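You operate a simulated robot arm through the tools that you are given. There is no shell and no other tool. Be economical: measure what you need, move in short steps, check, and stop when the job is done.

The job below is to be done with a simulated robot arm. You get a single attempt, and the scene is never put back.

Task
Fill the yellow-ringed wheel's tyre to about the pressure on the card.
Fine: clip the chuck on its valve, open the line tap, fill, shut the tap, then put the chuck back on its rest; within 0.1 bar; leave the other tyres. Where these are worked on the way, their far stop is far enough and under half their travel is too little: line tap.

It is judged by the outcome, as a careful person would: the job done as asked, and still so three seconds after it is handed in. It fails if anything else is knocked over, pushed out of place, dropped, spilled or broken.

Robot
A 6-joint arm with a two-finger parallel gripper on a trunk, on a base that drives. Base frame: it is fixed to the floor where the robot stands at the start and does not move with it; the origin is under the middle of the robot, x ahead of it, y to its left, z up. Readings come in m, rad, newtons and seconds.
With the tool pointing down near the work surface it reaches from about 0.28 to 0.68 m from the robot's upright axis, wherever it stands. Its first joint turns from -2.897 to 2.897 rad. Places, roughly: blue-ringed wheel [0.8, -0.2, 0.5]; chuck rest [0.5, 0, 0.4]; fill button [0.5, 0.7, 0.8]; line tap [0.4, 0.7, 0.8]; red-ringed wheel [0.6, 0.3, 0.5]; yellow-ringed wheel [0.9, -0.6, 0.5]. Payload 4.1 kg.
The TCP is the grasp point between the finger pads, 0.023 m short of the fingertips. In the tool frame z runs along the fingers and y along their closing line. Largest opening 0.094 m; finger width 0.038, thickness 0.01; the body of the gripper, 0.054 by 0.096 m, starts 0.039 m behind the TCP.
Orientation is that of the tool frame in the base frame, as [roll, pitch, yaw] about the fixed x, y, z axes, in that order (R = Rz(yaw) Ry(pitch) Rx(roll)). With the fingers straight down and closing along the base's y, the tool's x points along the base's -x, its y along +y and its z along -z.

Tools
- The arm moves only by the tool play_rows. Its argument "targets" is one flat list of numbers, 7 for each row, row after row: the turn, a rotation vector about the tool's x, y, z in rad, then the shift along the tool's x, y, z in m, then the gripper command, from -1 (shut) to 1 (fully open), values between in proportion. In form: [rx, ry, rz, dx, dy, dz, grip, rx, ry, rz, dx, dy, dz, grip, ...]. A call has 1 to 12 rows; each row is the pose to reach, as a shift and turn from the pose commanded when the call began, along the tool's axes at that moment. Each row takes 0.2 s and may step no farther than 0.05 m and 0.15 rad from the row before; otherwise, or with a gripper value out of range, the whole call is refused. A pose out of reach is approached as far as the arm can. The call stops where the force on the tool passes 70 N (or 10 N more than at its start, if that is more) or the arm is blocked; 0.2 s more then pass. Each finger travels about 0.045 m/s and halts on what it meets, pressing with about 23 N; the grip force reading is that of the motor and also rises with nothing between the fingers. The clock runs only during rows and for 0.2 s after the last one: add rows that repeat a pose to give the fingers time. The reply holds the time, the measured pose of the TCP, the force on the tool along the base axes, the opening and the grip force, in the units named above and with some noise, with the torque about the TCP (base axes, N m) and any sound that the robot's microphone picked up.
- Cameras (640 x 400 px; columns grow to the right, rows downward): "scene" is now at [0.0306, 0.1689, 1.3125]; the picture's right is [-0.01, -1.00, 0.00], its down [-0.65, 0.00, -0.76] and it looks along [0.76, -0.00, -0.65] (base axes); focal length 250 px, centre (320, 200). "wrist" rides on the gripper at [0.086, 0.016, -0.075] in the tool frame; the picture's right is [-0.18, 0.98, 0.00], its down [-0.58, -0.11, -0.81] and it looks along [-0.79, -0.15, 0.59] (tool axes); focal length 243 px, centre (320, 200). There is no depth. A picture from a camera that has moved, and an enlarged one, comes with that camera's place and axes in the base frame and with its lens. The place of the scene camera against the robot may be out by one fixed shift of up to 0.012 m in any direction.
- camera(camera): a new picture of that camera. The clock stands still meanwhile.
- lift_body(by): slides the trunk up (or, below 0, down) by that many m; the arm and the scene camera ride with it, the base frame stays. It gives what a move gives, with no picture.
- steer(legs): drives the robot by 1 to 6 legs, each [ahead, turn to the left] in m and rad, along the robot's own axes; the way and the turn of a leg run together, so that a leg with both is an arc; at most 1.5 m and 3.142 rad a leg. The arm and the cameras ride along, it lands a little off, and it stops where it bumps. It gives what a move gives.
- pan_tilt(pan, tilt): turns the head with the scene camera to pan (to the left, within 2.705 rad either way) and tilt (down, from -0.506 to 1.204), counted from straight ahead of the robot. It gives what a move gives.
- inspect(camera, box): a new picture of the part [left, top, right, bottom] of that camera's present view, enlarged. The clock stands still meanwhile.
- close_job(): hands the job in; it is judged then, once.

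Work in short steps. Places have to be worked out from the pictures, the camera data and where the tool is seen: move nearer, look again, correct. Check each grasp and each placing, and mend what went wrong. You have 120 turns and 82 pictures in all, those below and enlarged ones among them. Open the gripper and draw the arm clear of the work before you hand the job in, unless the task says otherwise; then end with one line.

The tools are called after "Call:" as a command line: name --argument value ..., lists and objects as JSON in quotes. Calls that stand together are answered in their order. play_rows: Moves the arm, as the interface text tells. Its arguments: {"type":"object","properties":{"targets":{"type":"array","items":{"type":"number"}}},"required":["targets"]} The other tools are called the same way: lift_body (by) slides the trunk up or down; steer (legs) drives the base; pan_tilt (pan, tilt) turns the head that bears the scene camera; camera (camera) takes a picture; inspect (camera, box) takes an enlarged picture of a part of a camera's view; close_job () hands the job in.

At the start:

```text
t: 0.0
tool_pos: [0.3533, 0.0835, 1.1265]
tool_rot: [-3.14, 0.001, -3.141]
contact_force: [1.0, -0.2, 0.2]
torque: [-0.01, 0.01, 0.01]
width: 0.0942
finger_force: 0.2
trunk travel left (down, up): [-0.275, 0.315]
robot x, y, heading: [0.0014, -0.0026, -0.001]
head pan, tilt: [-0.005, 0.709]
```

scene: 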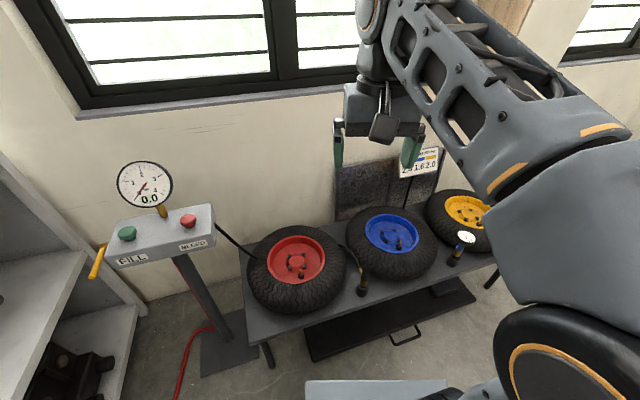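
wrist: 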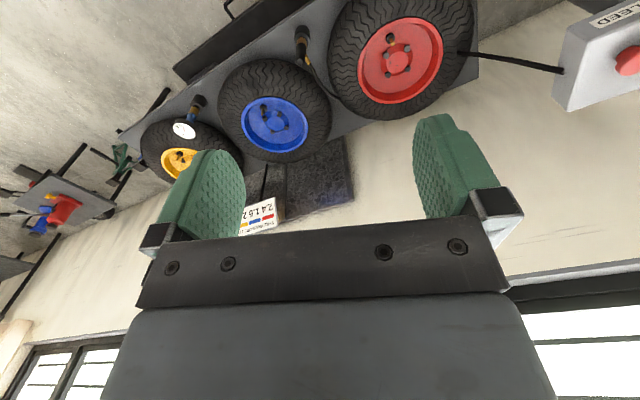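

I start by reading the card and looking closer at the control box and the chuck.

Call:
inspect --camera "scene" --box '[380, 140, 460, 190]'

Call:
inspect --camera "scene" --box '[320, 180, 520, 305]'

Call:
inspect --camera "scene" --box '[70, 150, 270, 290]'

Call:
inspect --camera "wrist" --box '[230, 190, 290, 240]'

```text
8.00 times, centred on (420, 165) of scene
camera zoom: at [0.0306, 0.1689, 1.3125], right [-0.01, -1.0, 0.0], down [-0.65, 0.0, -0.76], along [0.76, 0.0, -0.65], focal length 1997 px, centre (-480, 480)
```

zoom: 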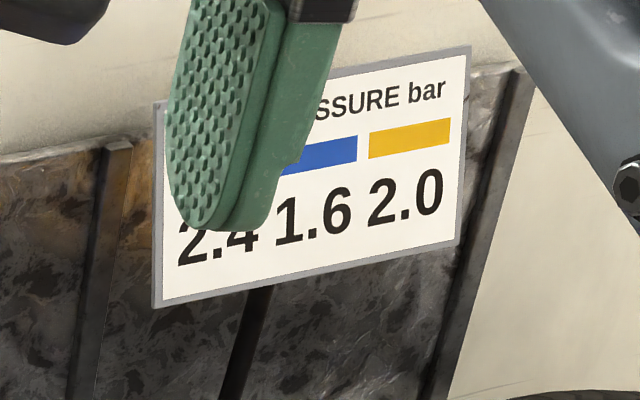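

```text
3.20 times, centred on (420, 242) of scene
camera zoom: at [0.0306, 0.1689, 1.3125], right [-0.01, -1.0, 0.0], down [-0.65, 0.0, -0.76], along [0.76, 0.0, -0.65], focal length 799 px, centre (0, 64)
```

zoom: 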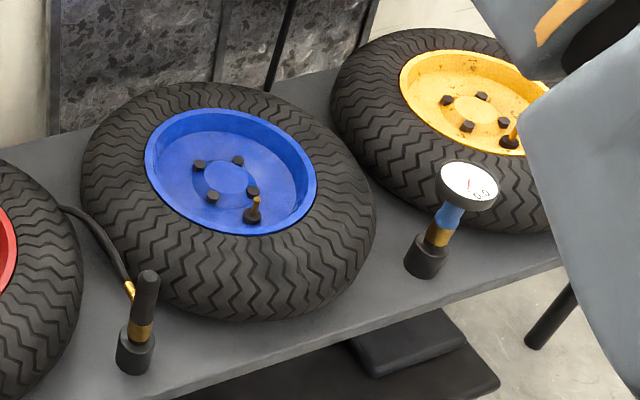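

```text
2.86 times, centred on (170, 220) of scene
camera zoom: at [0.0306, 0.1689, 1.3125], right [-0.01, -1.0, 0.0], down [-0.65, 0.0, -0.76], along [0.76, 0.0, -0.65], focal length 713 px, centre (749, 143)
```

zoom: 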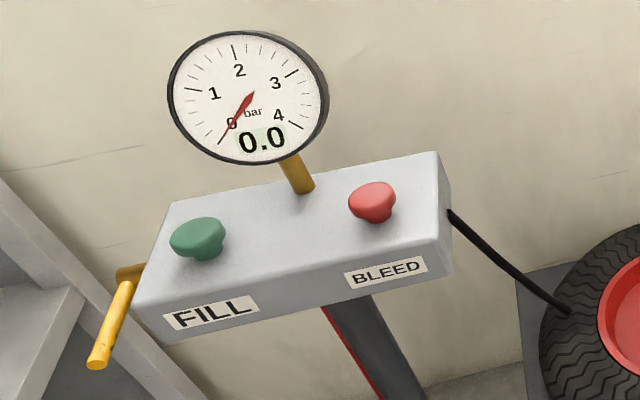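

```text
8.00 times, centred on (260, 215) of wrist
camera zoom: at [0.2669, 0.0998, 1.2002], right [0.18, 0.98, 0.0], down [0.58, -0.11, 0.81], along [0.79, -0.15, -0.59], focal length 1941 px, centre (800, 80)
```

zoom: 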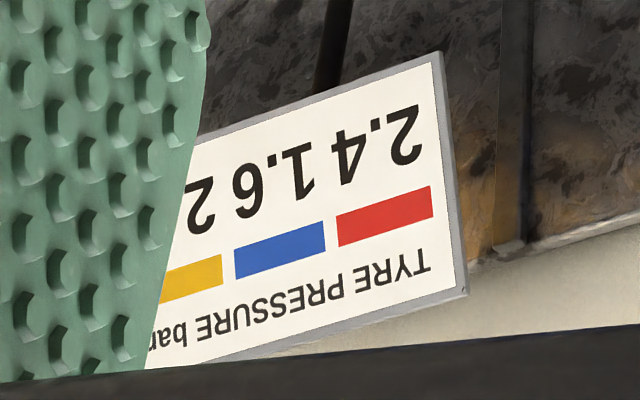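

The target is 2.0 bar. The chuck (black handle, with hose) is at about (0.545, 0.00) and its top is near z≈0.56. I'm moving above and behind it for a closer look.

Call:
play_rows --targets '[0, 0, 0, -0.01, -0.01, 0.04, 1, 0, 0, 0, -0.02, -0.02, 0.08, 1, 0, 0, 0, -0.03, -0.03, 0.12, 1, 0, 0, 0, -0.04, -0.04, 0.16, 1, 0, 0, 0, -0.05, -0.05, 0.2, 1, 0, 0, 0, -0.06, -0.06, 0.24, 1, 0, 0, 0, -0.08, -0.07, 0.28, 1, 0, 0, 0, -0.1, -0.08, 0.32, 1, 0, 0, 0, -0.12, -0.08, 0.36, 1]'

Call:
camera --camera "wrist"

Call:
camera --camera "scene"

```text
t: 2.0
tool_pos: [0.4736, 0.0032, 0.7666]
tool_rot: [3.141, 0.002, 3.14]
contact_force: [-1.3, 0.4, 0.5]
torque: [0.02, -0.05, 0.01]
width: 0.0939
finger_force: 0.0
trunk travel left (down, up): [-0.275, 0.315]
robot x, y, heading: [-0.0006, -0.0015, 0.001]
head pan, tilt: [-0.005, 0.709]
```

```text
75 pictures are left
camera wrist: at [0.3864, 0.0206, 0.8399], right [0.18, 0.98, 0.0], down [0.58, -0.11, 0.81], along [0.79, -0.15, -0.59], focal length 243 px, centre (320, 200)
```

wrist: 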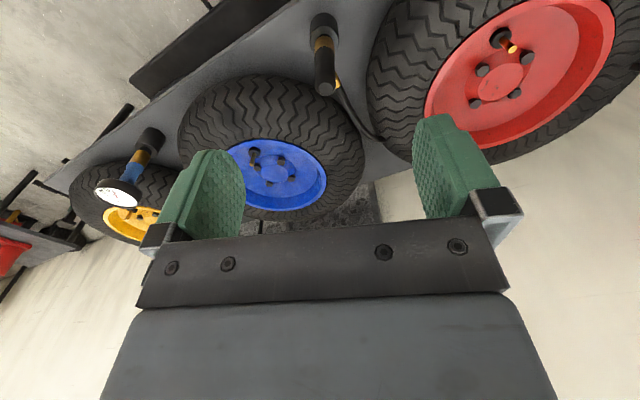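

```text
74 pictures are left
camera scene: at [0.0303, 0.1689, 1.3126], right [-0.01, -1.0, 0.0], down [-0.65, 0.0, -0.76], along [0.76, 0.0, -0.65], focal length 250 px, centre (320, 200)
```

scene: 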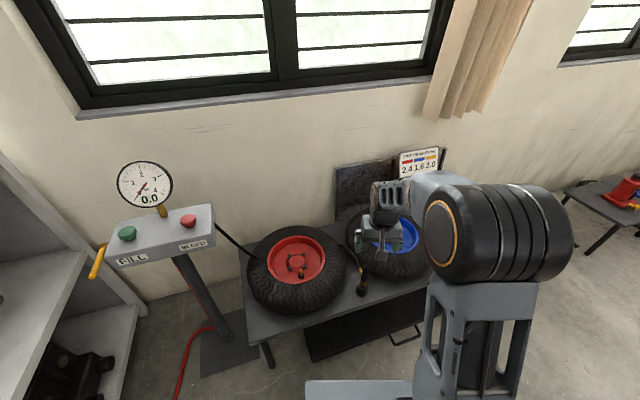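

Call:
inspect --camera "wrist" --box '[270, 0, 400, 140]'

Call:
inspect --camera "scene" --box '[320, 220, 420, 310]'

```text
2.86 times, centred on (335, 70) of wrist
camera zoom: at [0.3864, 0.0206, 0.8399], right [0.18, 0.98, 0.0], down [0.58, -0.11, 0.81], along [0.79, -0.15, -0.59], focal length 693 px, centre (277, 571)
```

zoom: 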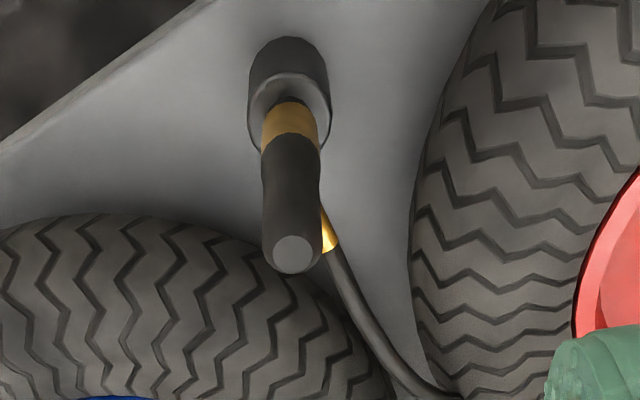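

```text
4.44 times, centred on (370, 265) of scene
camera zoom: at [0.0303, 0.1689, 1.3126], right [-0.01, -1.0, 0.0], down [-0.65, 0.0, -0.76], along [0.76, 0.0, -0.65], focal length 1109 px, centre (98, -89)
```

zoom: 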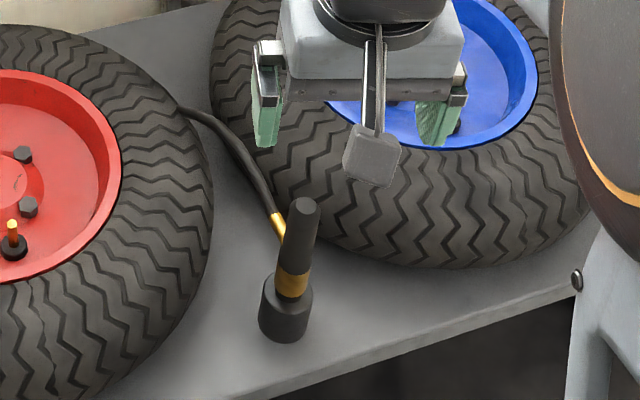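

The chuck axis is at about (0.515, 0.003), its top at z≈0.607, and the hose connector leaves towards (+x, +y). I'll yaw the tool so the fingers close across the connector, and stop above the handle to check.

Call:
play_rows --targets '[0, 0, -0.12, -0.01, 0, 0.02, 1, 0, 0, -0.24, -0.02, 0, 0.04, 1, 0, 0, -0.36, -0.03, 0, 0.06, 1, 0, 0, -0.47, -0.0415, 0, 0.08, 1, 0, 0, -0.47, -0.0415, 0, 0.1, 1]'

Call:
camera --camera "wrist"

Call:
inspect --camera "scene" --box '[320, 200, 420, 310]'

```text
t: 3.2
tool_pos: [0.5155, 0.0038, 0.6666]
tool_rot: [-3.141, -0.001, -2.668]
contact_force: [0.2, -0.1, -0.8]
torque: [-0.02, -0.03, -0.01]
width: 0.094
finger_force: 0.1
trunk travel left (down, up): [-0.275, 0.315]
robot x, y, heading: [-0.0015, 0.0009, 0.004]
head pan, tilt: [-0.005, 0.709]
```

```text
71 pictures are left
camera wrist: at [0.4303, -0.0213, 0.7398], right [-0.28, 0.96, 0.0], down [0.57, 0.17, 0.81], along [0.77, 0.23, -0.59], focal length 243 px, centre (320, 200)
```

wrist: 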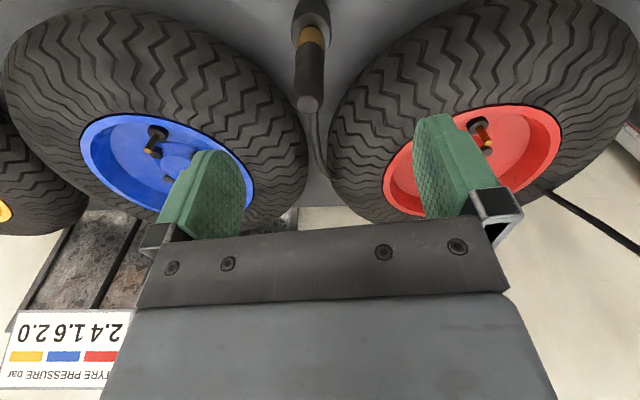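

```text
3.64 times, centred on (370, 255) of scene
camera zoom: at [0.0305, 0.1689, 1.3126], right [-0.01, -1.0, 0.0], down [-0.65, 0.0, -0.76], along [0.76, 0.0, -0.65], focal length 908 px, centre (138, 0)
```

zoom: 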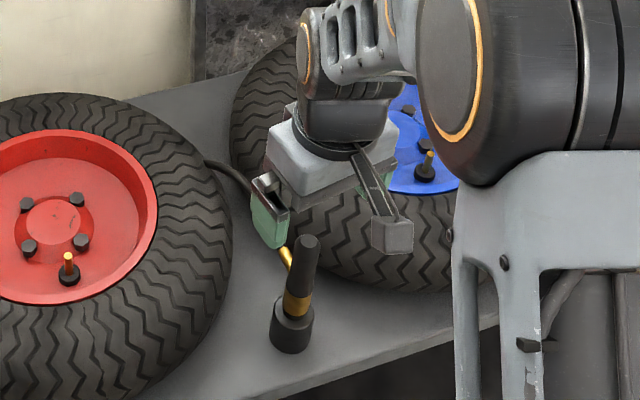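

Two estimates of the handle top differ slightly, so I zoom in on the wrist view to refine it.

Call:
inspect --camera "wrist" --box '[270, 0, 370, 150]'

```text
2.67 times, centred on (320, 75) of wrist
camera zoom: at [0.4303, -0.0213, 0.7398], right [-0.28, 0.96, 0.0], down [0.57, 0.17, 0.81], along [0.77, 0.23, -0.59], focal length 647 px, centre (320, 533)
```

zoom: 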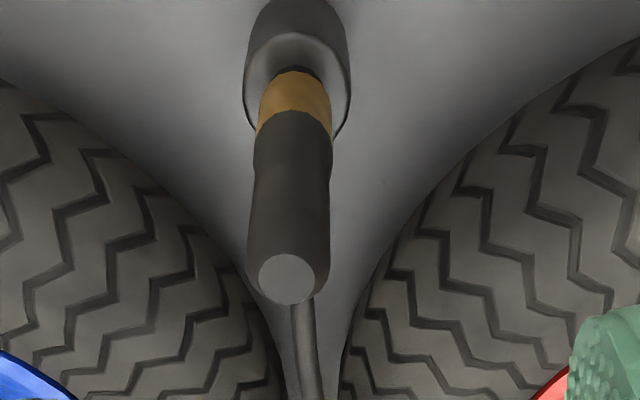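

Refined from the two wrist views, the handle axis is at (0.532, 0.000) and its top at z≈0.576. I centre on it, descend and close.

Call:
play_rows --targets '[0, 0, 0, -0.0127, -0.0113, 0.01, 1, 0, 0, 0, -0.0127, -0.0113, 0.05, 1, 0, 0, 0, -0.0127, -0.0113, 0.085, 1, 0, 0, 0, -0.0127, -0.0113, 0.11, 1, 0, 0, 0, -0.0127, -0.0113, 0.11, 1]'

Call:
camera --camera "wrist"

Call:
inspect --camera "scene" --box '[320, 200, 420, 310]'

```text
t: 4.4
tool_pos: [0.5319, 0.0001, 0.5556]
tool_rot: [3.141, 0.002, -2.672]
contact_force: [0.0, 1.3, -0.4]
torque: [-0.03, 0.0, -0.01]
width: 0.0939
finger_force: 0.0
trunk travel left (down, up): [-0.275, 0.315]
robot x, y, heading: [-0.0001, -0.0003, -0.004]
head pan, tilt: [-0.005, 0.709]
```

```text
68 pictures are left
camera wrist: at [0.446, -0.0255, 0.6298], right [-0.28, 0.96, 0.0], down [0.57, 0.17, 0.81], along [0.77, 0.23, -0.59], focal length 243 px, centre (320, 200)
```

wrist: 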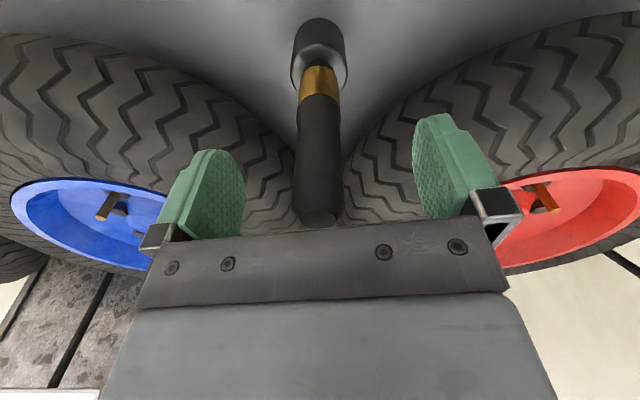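

```text
3.64 times, centred on (370, 255) of scene
camera zoom: at [0.0307, 0.1689, 1.3125], right [-0.01, -1.0, 0.0], down [-0.65, 0.0, -0.76], along [0.76, 0.0, -0.65], focal length 908 px, centre (138, 0)
```

zoom: 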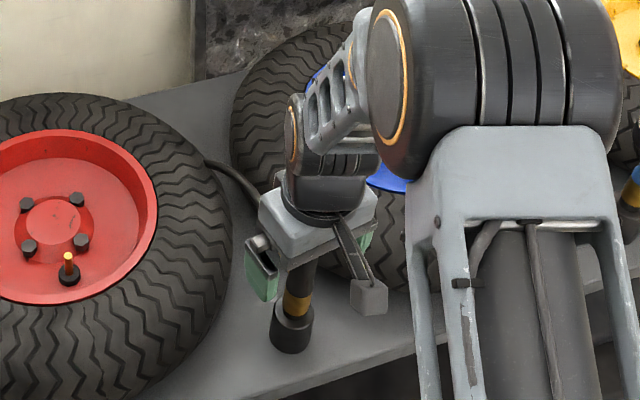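

The handle stands between the fingers with its top just under the gripper body. Closing now.

Call:
play_rows --targets '[0, 0, 0, 0, 0, 0, 0.5, 0, 0, 0, 0, 0, 0, 0, 0, 0, 0, 0, 0, 0, -0.5, 0, 0, 0, 0, 0, 0, -1, 0, 0, 0, 0, 0, 0, -1, 0, 0, 0, 0, 0, 0, -1, 0, 0, 0, 0, 0, 0, -1]'

Call:
camera --camera "wrist"

```text
t: 6.0
tool_pos: [0.5306, 0.0005, 0.5559]
tool_rot: [3.141, -0.001, -2.671]
contact_force: [-0.1, 0.3, 1.2]
torque: [0.01, 0.02, 0.02]
width: 0.0255
finger_force: 22.9
trunk travel left (down, up): [-0.275, 0.315]
robot x, y, heading: [-0.0004, -0.0029, 0.001]
head pan, tilt: [-0.005, 0.709]
```

```text
66 pictures are left
camera wrist: at [0.446, -0.0255, 0.6302], right [-0.28, 0.96, 0.0], down [0.57, 0.17, 0.81], along [0.77, 0.23, -0.59], focal length 243 px, centre (320, 200)
```

wrist: 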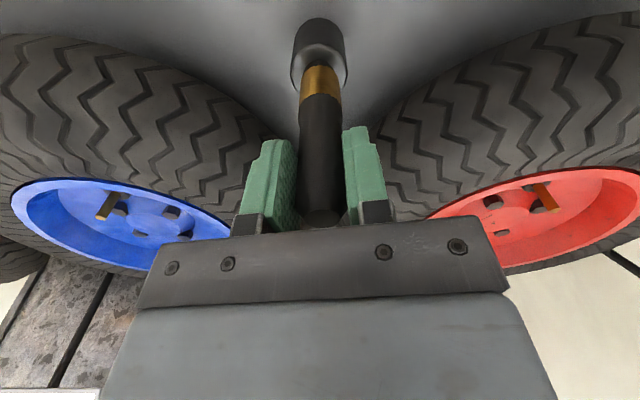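

Gripped at width 0.0255. This pose is the one to return to at the end. Lifting straight up.

Call:
play_rows --targets '[0, 0, 0, 0, 0, -0.03, -1, 0, 0, 0, 0, 0, -0.06, -1, 0, 0, 0, 0, 0, -0.1, -1, 0, 0, 0, 0, 0, -0.14, -1, 0, 0, 0, 0, 0, -0.18, -1, 0, 0, 0, 0, 0, -0.22, -1]'

Call:
camera --camera "wrist"

Call:
camera --camera "scene"

```text
t: 7.4
tool_pos: [0.5327, 0.0005, 0.7777]
tool_rot: [3.141, 0.001, -2.671]
contact_force: [0.2, -0.7, -1.2]
torque: [-0.02, 0.02, 0.02]
width: 0.0254
finger_force: 23.2
trunk travel left (down, up): [-0.275, 0.315]
robot x, y, heading: [0.001, -0.0016, 0.002]
head pan, tilt: [-0.005, 0.709]
```

```text
65 pictures are left
camera wrist: at [0.4472, -0.0249, 0.8511], right [-0.28, 0.96, 0.0], down [0.57, 0.17, 0.81], along [0.77, 0.23, -0.59], focal length 243 px, centre (320, 200)
```

wrist: 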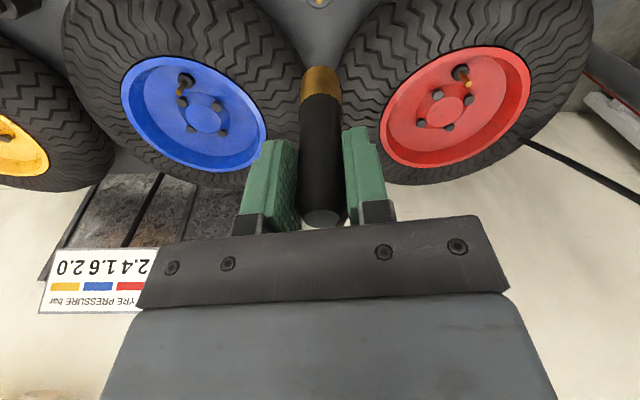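

```text
64 pictures are left
camera scene: at [0.0309, 0.1689, 1.3125], right [-0.01, -1.0, 0.0], down [-0.65, 0.0, -0.76], along [0.76, 0.0, -0.65], focal length 250 px, centre (320, 200)
```

scene: 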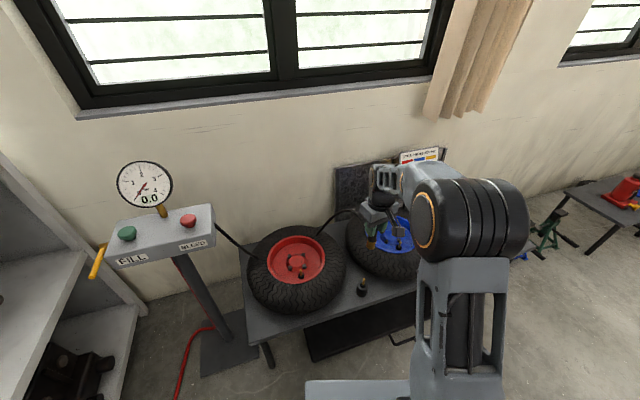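

The chuck is free of its rest, with its tip about 0.12 m below the TCP. The yellow valve at roughly (0.82, −0.56) is out of reach, so I pull the arm in, then drive to about (0.25, −0.44).

Call:
play_rows --targets '[0, 0, 0, 0.038, 0.0195, 0, -1, 0, 0, 0, 0.076, 0.039, 0, -1, 0, 0, 0, 0.114, 0.058, 0, -1, 0, 0, 0, 0.142, 0.073, 0, -1]'

Call:
steer --legs '[[0, -0.8]]'

Call:
camera --camera "scene"

```text
t: 8.4
tool_pos: [0.3713, -0.0003, 0.7759]
tool_rot: [3.141, 0.001, -2.671]
contact_force: [0.8, -0.6, -1.9]
torque: [0.01, 0.02, -0.07]
width: 0.025
finger_force: 23.1
trunk travel left (down, up): [-0.275, 0.315]
robot x, y, heading: [0.0011, -0.0006, -0.0]
head pan, tilt: [-0.005, 0.709]
```

```text
t: 10.9
tool_pos: [0.2586, -0.2679, 0.777]
tool_rot: [-3.141, -0.001, 2.808]
contact_force: [-0.8, -0.9, -0.9]
torque: [-0.01, -0.01, -0.02]
width: 0.0252
finger_force: 23.4
trunk travel left (down, up): [-0.275, 0.315]
robot x, y, heading: [0.0014, 0.0, -0.803]
head pan, tilt: [-0.005, 0.709]
```

```text
63 pictures are left
camera scene: at [0.1426, 0.1003, 1.3125], right [-0.72, -0.69, 0.0], down [-0.45, 0.47, -0.76], along [0.52, -0.55, -0.65], focal length 250 px, centre (320, 200)
```

scene: 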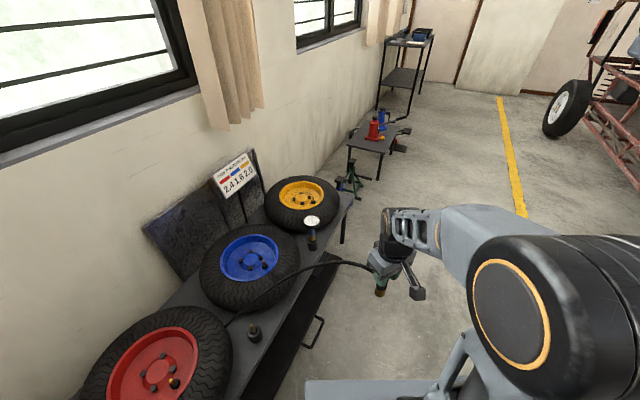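

The way is clear and the hose trails over the blue wheel. I continue in an arc along the bench.

Call:
steer --legs '[[0, -0.5], [0.51, 0.5]]'

Call:
camera --camera "scene"

```text
t: 15.3
tool_pos: [0.5054, -0.7065, 0.7765]
tool_rot: [-3.141, 0.001, 2.803]
contact_force: [-0.2, 0.4, -1.7]
torque: [0.01, -0.03, -0.02]
width: 0.0253
finger_force: 23.2
trunk travel left (down, up): [-0.275, 0.315]
robot x, y, heading: [0.2497, -0.4382, -0.809]
head pan, tilt: [-0.005, 0.709]
```

```text
62 pictures are left
camera scene: at [0.3901, -0.3394, 1.3125], right [-0.73, -0.69, 0.0], down [-0.45, 0.47, -0.76], along [0.52, -0.55, -0.65], focal length 250 px, centre (320, 200)
```

scene: 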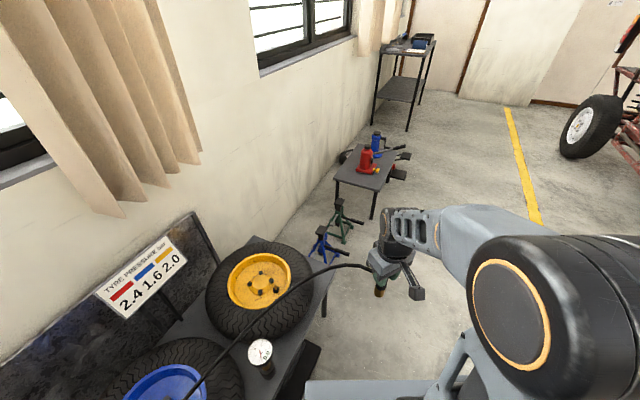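

At (0.25, −0.44). I turn left so that the arm faces the yellow valve.

Call:
steer --legs '[[0, 0.5]]'

Call:
camera --camera "scene"

Call:
camera --camera "wrist"

```text
t: 16.3
tool_pos: [0.5324, -0.6767, 0.7762]
tool_rot: [3.141, 0.001, 2.913]
contact_force: [-0.1, 0.7, -1.2]
torque: [0.01, 0.01, -0.02]
width: 0.0254
finger_force: 22.9
trunk travel left (down, up): [-0.275, 0.315]
robot x, y, heading: [0.246, -0.4411, -0.708]
head pan, tilt: [-0.005, 0.709]
stopped in leg 1: the robot was blocked; the commanded pose is now the measured one
```

```text
61 pictures are left
camera scene: at [0.3794, -0.3258, 1.3125], right [-0.65, -0.76, 0.0], down [-0.49, 0.42, -0.76], along [0.57, -0.5, -0.65], focal length 250 px, centre (320, 200)
```

scene: 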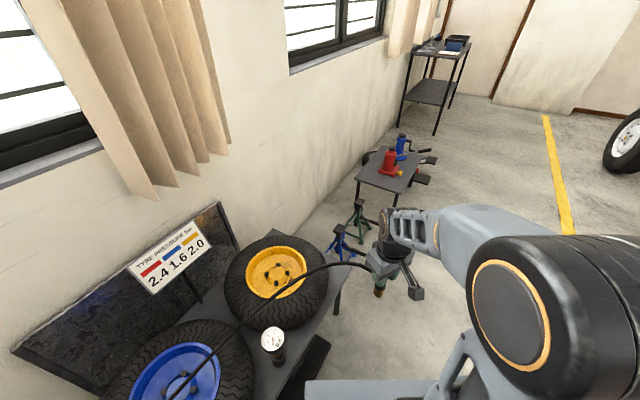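

```text
60 pictures are left
camera wrist: at [0.4515, -0.6421, 0.8506], right [0.4, 0.92, 0.0], down [0.54, -0.24, 0.81], along [0.74, -0.32, -0.59], focal length 243 px, centre (320, 200)
```

wrist: 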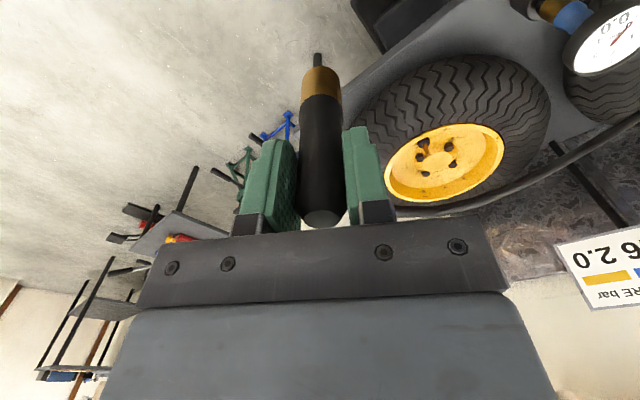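

The base bumped before finishing the turn, but the arm can reach sideways from here. I zoom in on the yellow rim and the chuck tip.

Call:
inspect --camera "wrist" --box '[290, 30, 510, 220]'

Call:
inspect --camera "scene" --box '[220, 220, 420, 345]'

```text
2.11 times, centred on (400, 125) of wrist
camera zoom: at [0.4515, -0.6421, 0.8506], right [0.4, 0.92, 0.0], down [0.54, -0.24, 0.81], along [0.74, -0.32, -0.59], focal length 511 px, centre (152, 358)
```

zoom: 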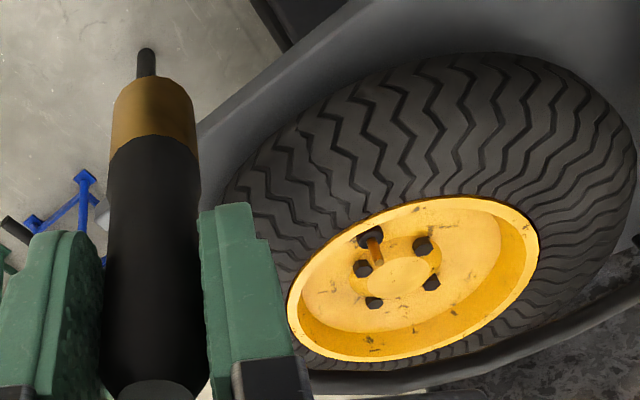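

```text
3.20 times, centred on (320, 282) of scene
camera zoom: at [0.3794, -0.3258, 1.3125], right [-0.65, -0.76, 0.0], down [-0.49, 0.42, -0.76], along [0.57, -0.5, -0.65], focal length 799 px, centre (320, -64)
```

zoom: 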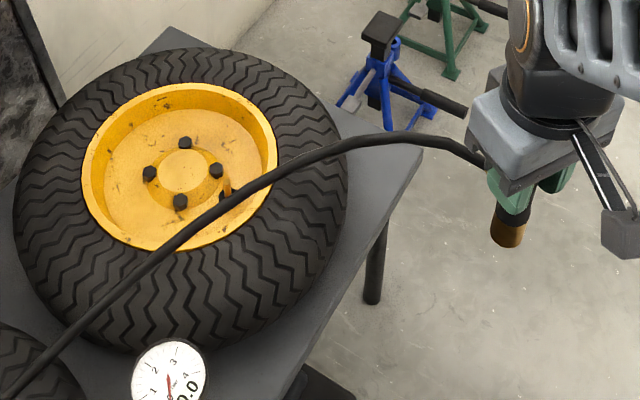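

Two rays agree that the yellow valve tip is at about (0.837, −0.580, 0.50). I carry the chuck above it and turn back to the yaw it had on the rest.

Call:
play_rows --targets '[0, 0, -0.0875, -0.03435, 0.0204, 0, -1, 0, 0, -0.175, -0.0687, 0.0408, 0, -1, 0, 0, -0.2625, -0.103, 0.0612, 0, -1, 0, 0, -0.35, -0.1374, 0.0816, 0, -1, 0, 0, -0.4375, -0.1717, 0.102, 0, -1, 0, 0, -0.525, -0.2061, 0.1225, 0, -1, 0, 0, -0.6125, -0.2404, 0.1429, 0, -1, 0, 0, -0.7, -0.2748, 0.1633, 0, -1, 0, 0, -0.7, -0.2748, 0.1633, 0.03, -1]'

Call:
camera --camera "wrist"

Call:
camera --camera "scene"

```text
t: 18.3
tool_pos: [0.837, -0.5814, 0.7452]
tool_rot: [-3.141, -0.003, -2.668]
contact_force: [0.6, 0.4, -1.0]
torque: [-0.01, -0.01, 0.02]
width: 0.025
finger_force: 22.7
trunk travel left (down, up): [-0.275, 0.315]
robot x, y, heading: [0.2469, -0.4417, -0.711]
head pan, tilt: [-0.005, 0.709]
```

```text
57 pictures are left
camera wrist: at [0.7521, -0.6062, 0.8195], right [-0.28, 0.96, 0.0], down [0.57, 0.17, 0.81], along [0.77, 0.23, -0.59], focal length 243 px, centre (320, 200)
```

wrist: 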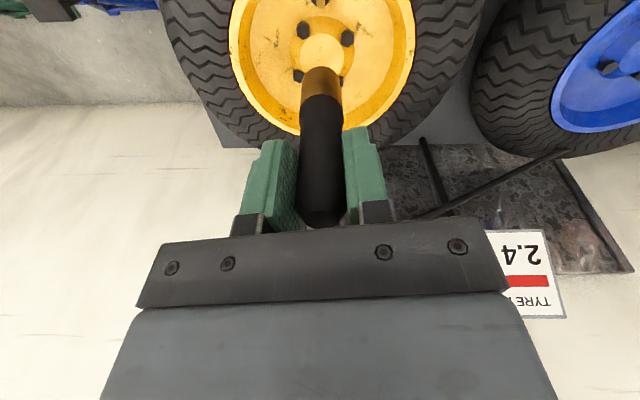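

```text
56 pictures are left
camera scene: at [0.3796, -0.3257, 1.3125], right [-0.65, -0.76, 0.0], down [-0.49, 0.42, -0.76], along [0.57, -0.5, -0.65], focal length 250 px, centre (320, 200)
```

scene: 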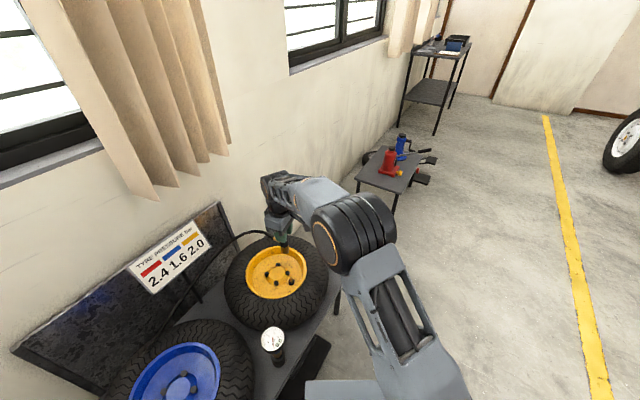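

The chuck now hovers above the valve. I zoom both views to refine the valve tip and chuck tip.

Call:
inspect --camera "wrist" --box '[260, 0, 380, 75]'

Call:
inspect --camera "scene" --box '[230, 210, 340, 310]'

```text
5.33 times, centred on (320, 38) of wrist
camera zoom: at [0.7521, -0.6062, 0.8195], right [-0.28, 0.96, 0.0], down [0.57, 0.17, 0.81], along [0.77, 0.23, -0.59], focal length 1294 px, centre (320, 1067)
```

zoom: 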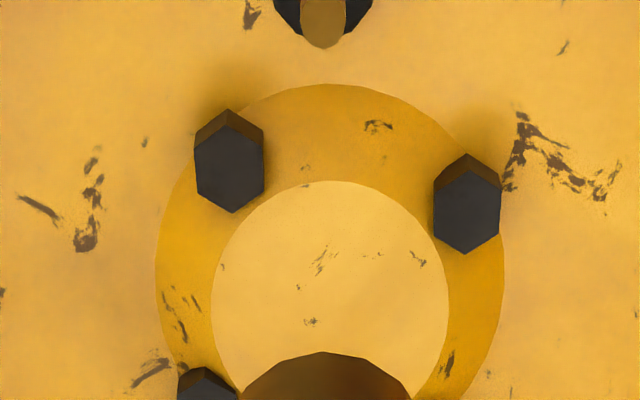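

```text
4.00 times, centred on (285, 260) of scene
camera zoom: at [0.3796, -0.3257, 1.3125], right [-0.65, -0.76, 0.0], down [-0.49, 0.42, -0.76], along [0.57, -0.5, -0.65], focal length 998 px, centre (460, -40)
```

zoom: 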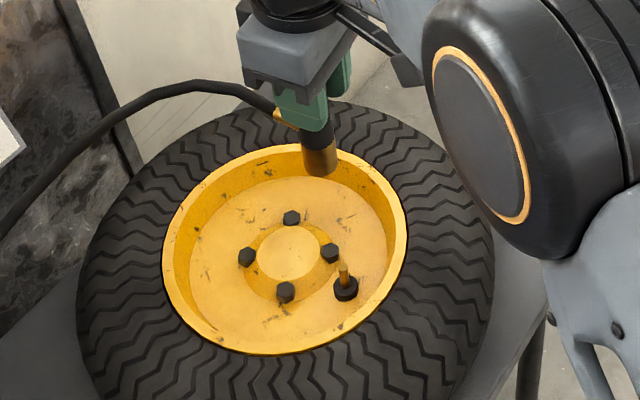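

Refined: valve tip at about (0.830, −0.582, 0.51), chuck tip 0.091 m below the TCP. I correct by 7 mm and come down to just above the valve.

Call:
play_rows --targets '[0, 0, 0, 0.0065, 0.0028, 0.01, -1, 0, 0, 0, 0.0065, 0.0028, 0.04, -1, 0, 0, 0, 0.0065, 0.0028, 0.07, -1, 0, 0, 0, 0.0065, 0.0028, 0.1, -1, 0, 0, 0, 0.0065, 0.0028, 0.115, -1]'

Call:
inspect --camera "wrist" --box '[240, 0, 400, 130]'

Call:
inspect --camera "scene" --box '[250, 230, 340, 310]'

```text
t: 19.5
tool_pos: [0.8315, -0.5804, 0.6299]
tool_rot: [3.141, -0.001, -2.67]
contact_force: [-0.3, 1.0, -1.2]
torque: [0.0, -0.02, -0.02]
width: 0.0254
finger_force: 23.3
trunk travel left (down, up): [-0.275, 0.315]
robot x, y, heading: [0.2463, -0.4344, -0.705]
head pan, tilt: [-0.005, 0.709]
```

```text
3.08 times, centred on (320, 65) of wrist
camera zoom: at [0.7454, -0.6062, 0.7051], right [-0.28, 0.96, 0.0], down [0.57, 0.17, 0.81], along [0.77, 0.23, -0.59], focal length 746 px, centre (320, 615)
```

zoom: 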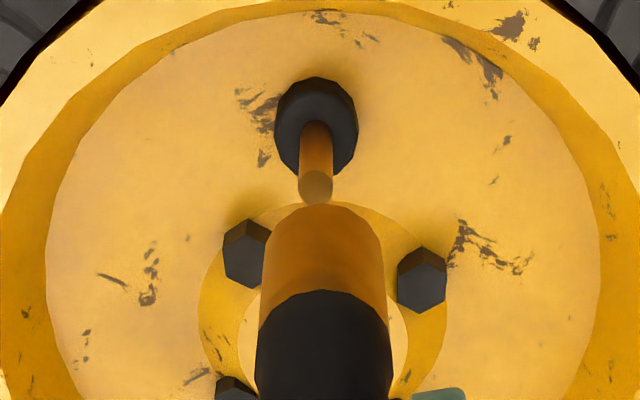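

```text
5.00 times, centred on (295, 270) of scene
camera zoom: at [0.3795, -0.3258, 1.3125], right [-0.65, -0.76, 0.0], down [-0.49, 0.42, -0.76], along [0.57, -0.5, -0.65], focal length 1248 px, centre (445, -150)
```

zoom: 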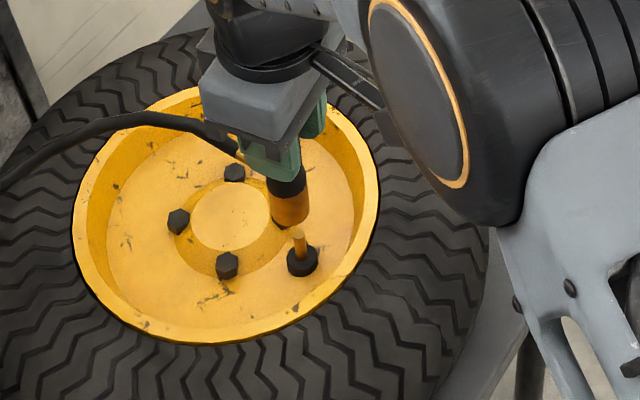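

The chuck is aligned to within about 2 mm laterally, with its tip about 3.5 cm above the valve tip. I correct and press down gently until contact or a click.

Call:
play_rows --targets '[0, 0, 0, 0, -0.0018, 0.01, -1, 0, 0, 0, 0, -0.0018, 0.022, -1, 0, 0, 0, 0, -0.0018, 0.03, -1, 0, 0, 0, 0, -0.0018, 0.036, -1, 0, 0, 0, 0, -0.0018, 0.042, -1]'

Call:
inspect --camera "wrist" --box '[240, 0, 400, 130]'

```text
t: 20.7
tool_pos: [0.8312, -0.5825, 0.5886]
tool_rot: [3.141, 0.0, -2.67]
contact_force: [-1.0, 0.7, -0.8]
torque: [-0.01, 0.16, 0.03]
width: 0.0255
finger_force: 22.9
trunk travel left (down, up): [-0.275, 0.315]
robot x, y, heading: [0.2475, -0.44, -0.708]
head pan, tilt: [-0.005, 0.709]
```

```text
3.08 times, centred on (320, 65) of wrist
camera zoom: at [0.7463, -0.608, 0.6633], right [-0.28, 0.96, 0.0], down [0.57, 0.17, 0.81], along [0.77, 0.23, -0.59], focal length 746 px, centre (320, 615)
```

zoom: 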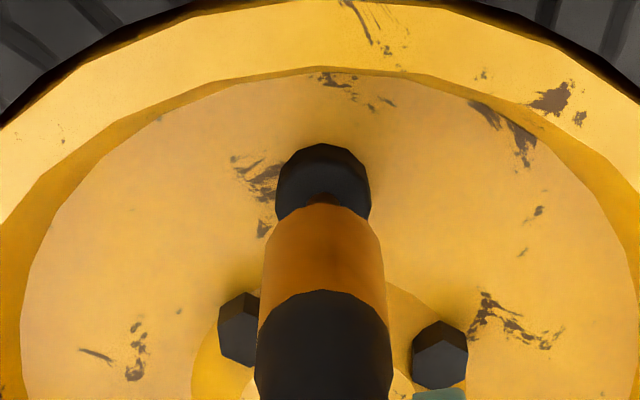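

The stem seems to be entering the chuck. I press on in 3 mm steps.

Call:
play_rows --targets '[0, 0, 0, 0, 0, 0.003, -1, 0, 0, 0, 0, 0, 0.006, -1, 0, 0, 0, 0, 0, 0.009, -1, 0, 0, 0, 0, 0, 0.012, -1]'

Call:
inspect --camera "wrist" --box '[240, 0, 400, 130]'

```text
t: 21.7
tool_pos: [0.8301, -0.5818, 0.5783]
tool_rot: [3.141, -0.002, -2.67]
contact_force: [-4.3, -1.6, 0.9]
torque: [-0.09, 0.3, -0.01]
width: 0.0253
finger_force: 23.3
trunk travel left (down, up): [-0.275, 0.315]
robot x, y, heading: [0.2448, -0.4414, -0.711]
head pan, tilt: [-0.005, 0.709]
```

```text
3.08 times, centred on (320, 65) of wrist
camera zoom: at [0.7463, -0.608, 0.6517], right [-0.28, 0.96, 0.0], down [0.57, 0.17, 0.81], along [0.77, 0.23, -0.59], focal length 746 px, centre (320, 615)
```

zoom: 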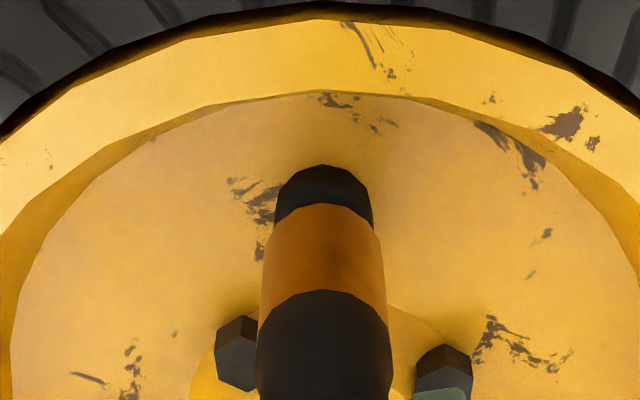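

There is a small side force of about 4 N towards the camera. I shift 1.5 mm that way and keep pressing down.

Call:
play_rows --targets '[0, 0, 0, 0.0015, 0, 0.002, -1, 0, 0, 0, 0.0015, 0, 0.005, -1, 0, 0, 0, 0.0015, 0, 0.008, -1, 0, 0, 0, 0.0015, 0, 0.011, -1, 0, 0, 0, 0.0015, 0, 0.014, -1]'

Call:
inspect --camera "wrist" --box '[240, 0, 400, 130]'

```text
t: 22.9
tool_pos: [0.8314, -0.5827, 0.5667]
tool_rot: [-3.14, 0.004, -2.671]
contact_force: [1.5, 1.0, 19.5]
torque: [0.07, -0.09, -0.03]
width: 0.0258
finger_force: 22.7
trunk travel left (down, up): [-0.275, 0.315]
robot x, y, heading: [0.2461, -0.4415, -0.702]
head pan, tilt: [-0.005, 0.709]
```

```text
3.08 times, centred on (320, 65) of wrist
camera zoom: at [0.7454, -0.6081, 0.6394], right [-0.28, 0.96, 0.0], down [0.56, 0.17, 0.81], along [0.78, 0.23, -0.59], focal length 746 px, centre (320, 615)
```

zoom: 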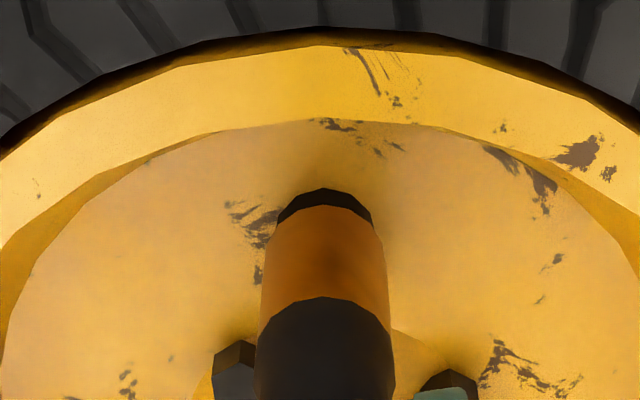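

Axial contact is 19.5 N and there is no click yet. I press a little further.

Call:
play_rows --targets '[0, 0, 0, 0, 0, 0.003, -1, 0, 0, 0, 0, 0, 0.005, -1, 0, 0, 0, 0, 0, 0.007, -1]'

Call:
inspect --camera "wrist" --box '[240, 0, 400, 250]'

```text
t: 23.7
tool_pos: [0.829, -0.583, 0.5578]
tool_rot: [-3.14, 0.003, -2.671]
contact_force: [3.1, -1.5, 18.9]
torque: [-0.03, -0.19, -0.01]
width: 0.0262
finger_force: 23.1
trunk travel left (down, up): [-0.275, 0.315]
robot x, y, heading: [0.25, -0.4383, -0.711]
head pan, tilt: [-0.005, 0.709]
```

```text
1.60 times, centred on (320, 125) of wrist
camera zoom: at [0.7441, -0.6085, 0.6315], right [-0.28, 0.96, 0.0], down [0.57, 0.17, 0.81], along [0.77, 0.23, -0.59], focal length 388 px, centre (320, 320)
```

zoom: 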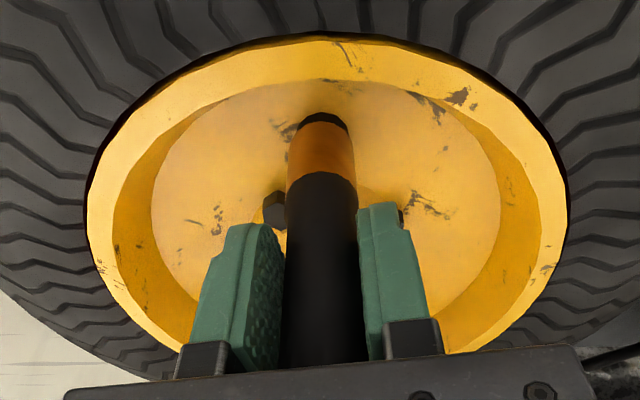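

The handle is slipping up through the fingers at about 19 N, so the chuck has bottomed. I turn the head to see whether the gauge on the box now shows a tyre pressure.

Call:
pan_tilt --pan 2.28 --tilt 0.45

Call:
camera --camera "scene"

```text
t: 25.9
tool_pos: [0.829, -0.5832, 0.5572]
tool_rot: [-3.14, 0.0, -2.671]
contact_force: [0.5, -2.3, 18.0]
torque: [-0.06, -0.1, -0.03]
width: 0.0262
finger_force: 22.8
trunk travel left (down, up): [-0.275, 0.315]
robot x, y, heading: [0.2466, -0.4425, -0.705]
head pan, tilt: [2.279, 0.45]
```

```text
47 pictures are left
camera scene: at [0.3138, -0.1784, 1.3355], right [1.0, 0.0, 0.0], down [0.0, -0.44, -0.9], along [0.0, 0.9, -0.44], focal length 250 px, centre (320, 200)
```

scene: 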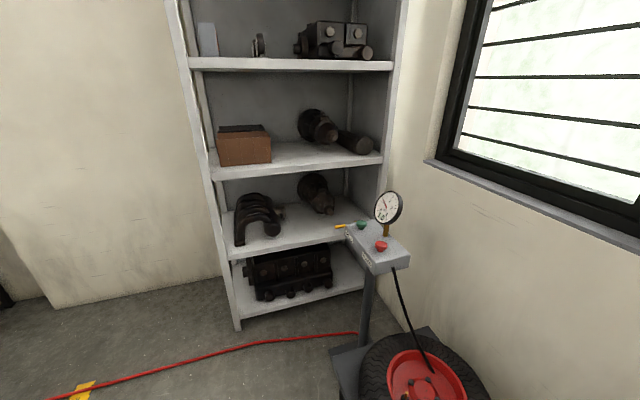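

Call:
inspect --camera "scene" --box '[330, 180, 430, 280]'

```text
4.00 times, centred on (380, 230) of scene
camera zoom: at [0.3138, -0.1784, 1.3355], right [1.0, 0.0, 0.0], down [0.0, -0.44, -0.9], along [0.0, 0.9, -0.44], focal length 998 px, centre (80, 80)
```

zoom: 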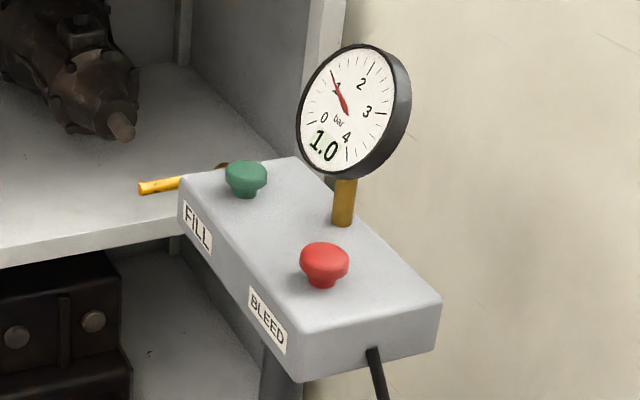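

The gauge reads 1.0 bar, so the chuck is clipped on. I relieve the pressing a little and open the fingers.

Call:
play_rows --targets '[0, 0, 0, 0, 0, -0.003, -1, 0, 0, 0, 0, 0, -0.003, -0.6, 0, 0, 0, 0, 0, -0.003, 0, 0, 0, 0, 0, 0, -0.003, 0.5, 0, 0, 0, 0, 0, -0.003, 1, 0, 0, 0, 0, 0, -0.003, 1, 0, 0, 0, 0, 0, -0.003, 1]'

Call:
camera --camera "wrist"

Call:
inspect --camera "scene" --box '[330, 180, 430, 280]'

```text
t: 27.5
tool_pos: [0.8302, -0.583, 0.559]
tool_rot: [3.141, 0.002, -2.671]
contact_force: [0.4, 1.0, 0.8]
torque: [0.0, 0.02, 0.03]
width: 0.094
finger_force: 0.0
trunk travel left (down, up): [-0.275, 0.315]
robot x, y, heading: [0.246, -0.4378, -0.71]
head pan, tilt: [2.279, 0.45]
```

```text
45 pictures are left
camera wrist: at [0.7444, -0.6082, 0.6334], right [-0.28, 0.96, 0.0], down [0.57, 0.17, 0.81], along [0.77, 0.23, -0.59], focal length 243 px, centre (320, 200)
```

wrist: 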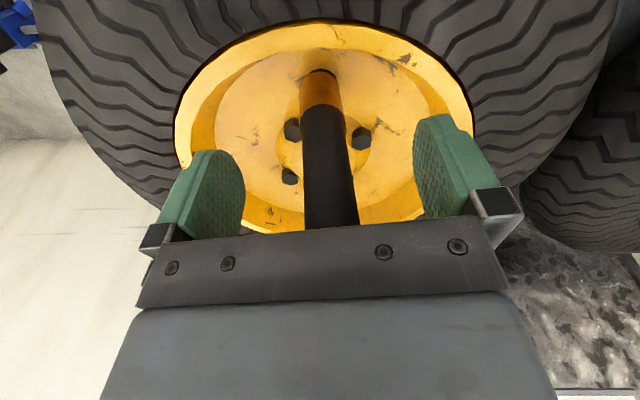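

```text
4.00 times, centred on (380, 230) of scene
camera zoom: at [0.3152, -0.1786, 1.3355], right [1.0, 0.0, 0.0], down [0.0, -0.44, -0.9], along [0.0, 0.9, -0.44], focal length 998 px, centre (80, 80)
```

zoom: 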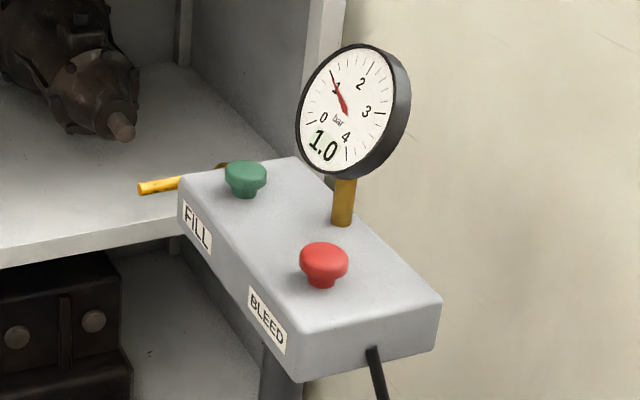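

The chuck stays on with the gauge still at 1.0. I lift clear and pull the arm in before driving to the control box.

Call:
play_rows --targets '[0, 0, 0, 0, 0, -0.04, 1, 0, 0, 0, 0, 0, -0.08, 1, 0, 0, 0, 0, 0, -0.12, 1, 0, 0, 0, 0, 0, -0.16, 1, 0, 0, 0, 0.025, 0.022, -0.19, 1, 0, 0, 0, 0.05, 0.044, -0.22, 1, 0, 0, 0, 0.08, 0.066, -0.25, 1, 0, 0, 0, 0.11, 0.09, -0.28, 1, 0, 0, 0, 0.14, 0.12, -0.3, 1, 0, 0, 0, 0.165, 0.145, -0.31, 1]'

Call:
steer --legs '[[-0.4, 0]]'

Call:
pan_tilt --pan 0.3 --tilt 0.65

Call:
camera --camera "scene"

```text
t: 29.7
tool_pos: [0.6175, -0.5281, 0.8692]
tool_rot: [-3.141, 0.001, -2.669]
contact_force: [-0.9, -0.5, -0.6]
torque: [-0.01, 0.03, 0.03]
width: 0.0941
finger_force: 0.1
trunk travel left (down, up): [-0.275, 0.315]
robot x, y, heading: [0.2484, -0.4386, -0.703]
head pan, tilt: [2.279, 0.45]
```

```text
t: 32.1
tool_pos: [0.3134, -0.2675, 0.8695]
tool_rot: [-3.141, 0.0, -2.668]
contact_force: [0.7, 0.6, 0.1]
torque: [-0.02, -0.03, 0.01]
width: 0.0942
finger_force: 0.1
trunk travel left (down, up): [-0.275, 0.315]
robot x, y, heading: [-0.0589, -0.1829, -0.701]
head pan, tilt: [2.279, 0.45]
```

```text
t: 34.1
tool_pos: [0.3139, -0.2674, 0.8703]
tool_rot: [-3.141, -0.001, -2.667]
contact_force: [-0.3, 0.3, 0.2]
torque: [0.0, -0.02, 0.02]
width: 0.0942
finger_force: 0.1
trunk travel left (down, up): [-0.275, 0.315]
robot x, y, heading: [-0.0538, -0.1778, -0.707]
head pan, tilt: [0.3, 0.649]
```

```text
43 pictures are left
camera scene: at [0.0898, -0.045, 1.3176], right [-0.39, -0.92, 0.0], down [-0.56, 0.24, -0.8], along [0.73, -0.31, -0.6], focal length 250 px, centre (320, 200)
```

scene: 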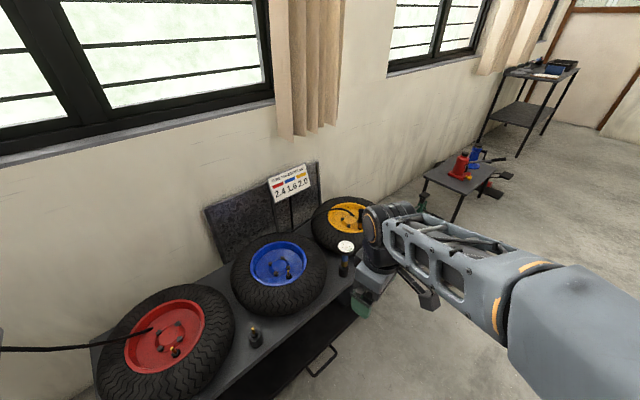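

Everything stands as before. I turn left and drive to about (−0.03, 0.35), facing the box.

Call:
steer --legs '[[0, 2.23], [0.53, 0], [0, -0.9]]'

Call:
pan_tilt --pan 0.2 --tilt 0.7

Call:
camera --camera "scene"

Call:
camera --camera "wrist"

```text
t: 44.8
tool_pos: [0.1541, 0.6867, 0.8698]
tool_rot: [-3.142, -0.001, -1.357]
contact_force: [0.2, 0.1, -0.8]
torque: [0.0, 0.01, -0.02]
width: 0.0941
finger_force: 0.0
trunk travel left (down, up): [-0.275, 0.315]
robot x, y, heading: [-0.025, 0.351, 0.608]
head pan, tilt: [0.3, 0.649]
```

```text
t: 45.4
tool_pos: [0.1549, 0.6866, 0.8696]
tool_rot: [3.141, 0.0, -1.356]
contact_force: [-0.5, 0.8, -0.6]
torque: [-0.01, -0.02, 0.0]
width: 0.0941
finger_force: 0.1
trunk travel left (down, up): [-0.275, 0.315]
robot x, y, heading: [-0.0265, 0.3466, 0.605]
head pan, tilt: [0.201, 0.7]
```

```text
42 pictures are left
camera scene: at [-0.1061, 0.5167, 1.3133], right [0.72, -0.69, 0.0], down [-0.44, -0.47, -0.77], along [0.53, 0.55, -0.64], focal length 250 px, centre (320, 200)
```

scene: 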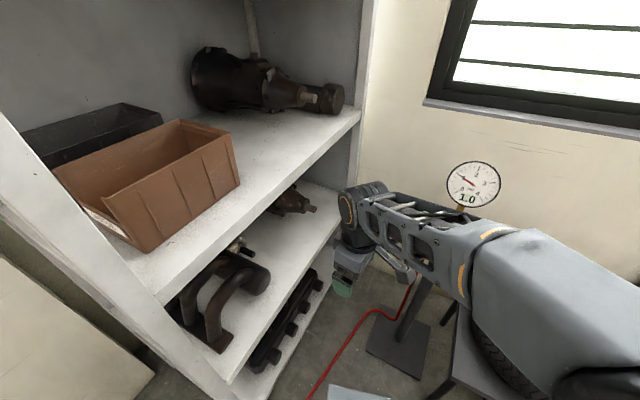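

```text
41 pictures are left
camera wrist: at [0.156, 0.5978, 0.9437], right [-1.0, -0.03, 0.0], down [-0.02, 0.59, 0.81], along [-0.02, 0.81, -0.59], focal length 243 px, centre (320, 200)
```

wrist: 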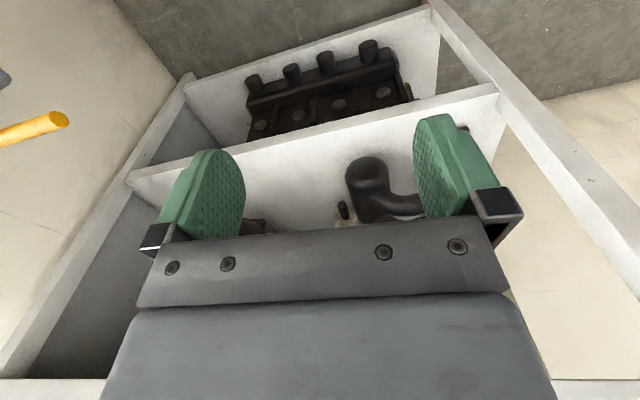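

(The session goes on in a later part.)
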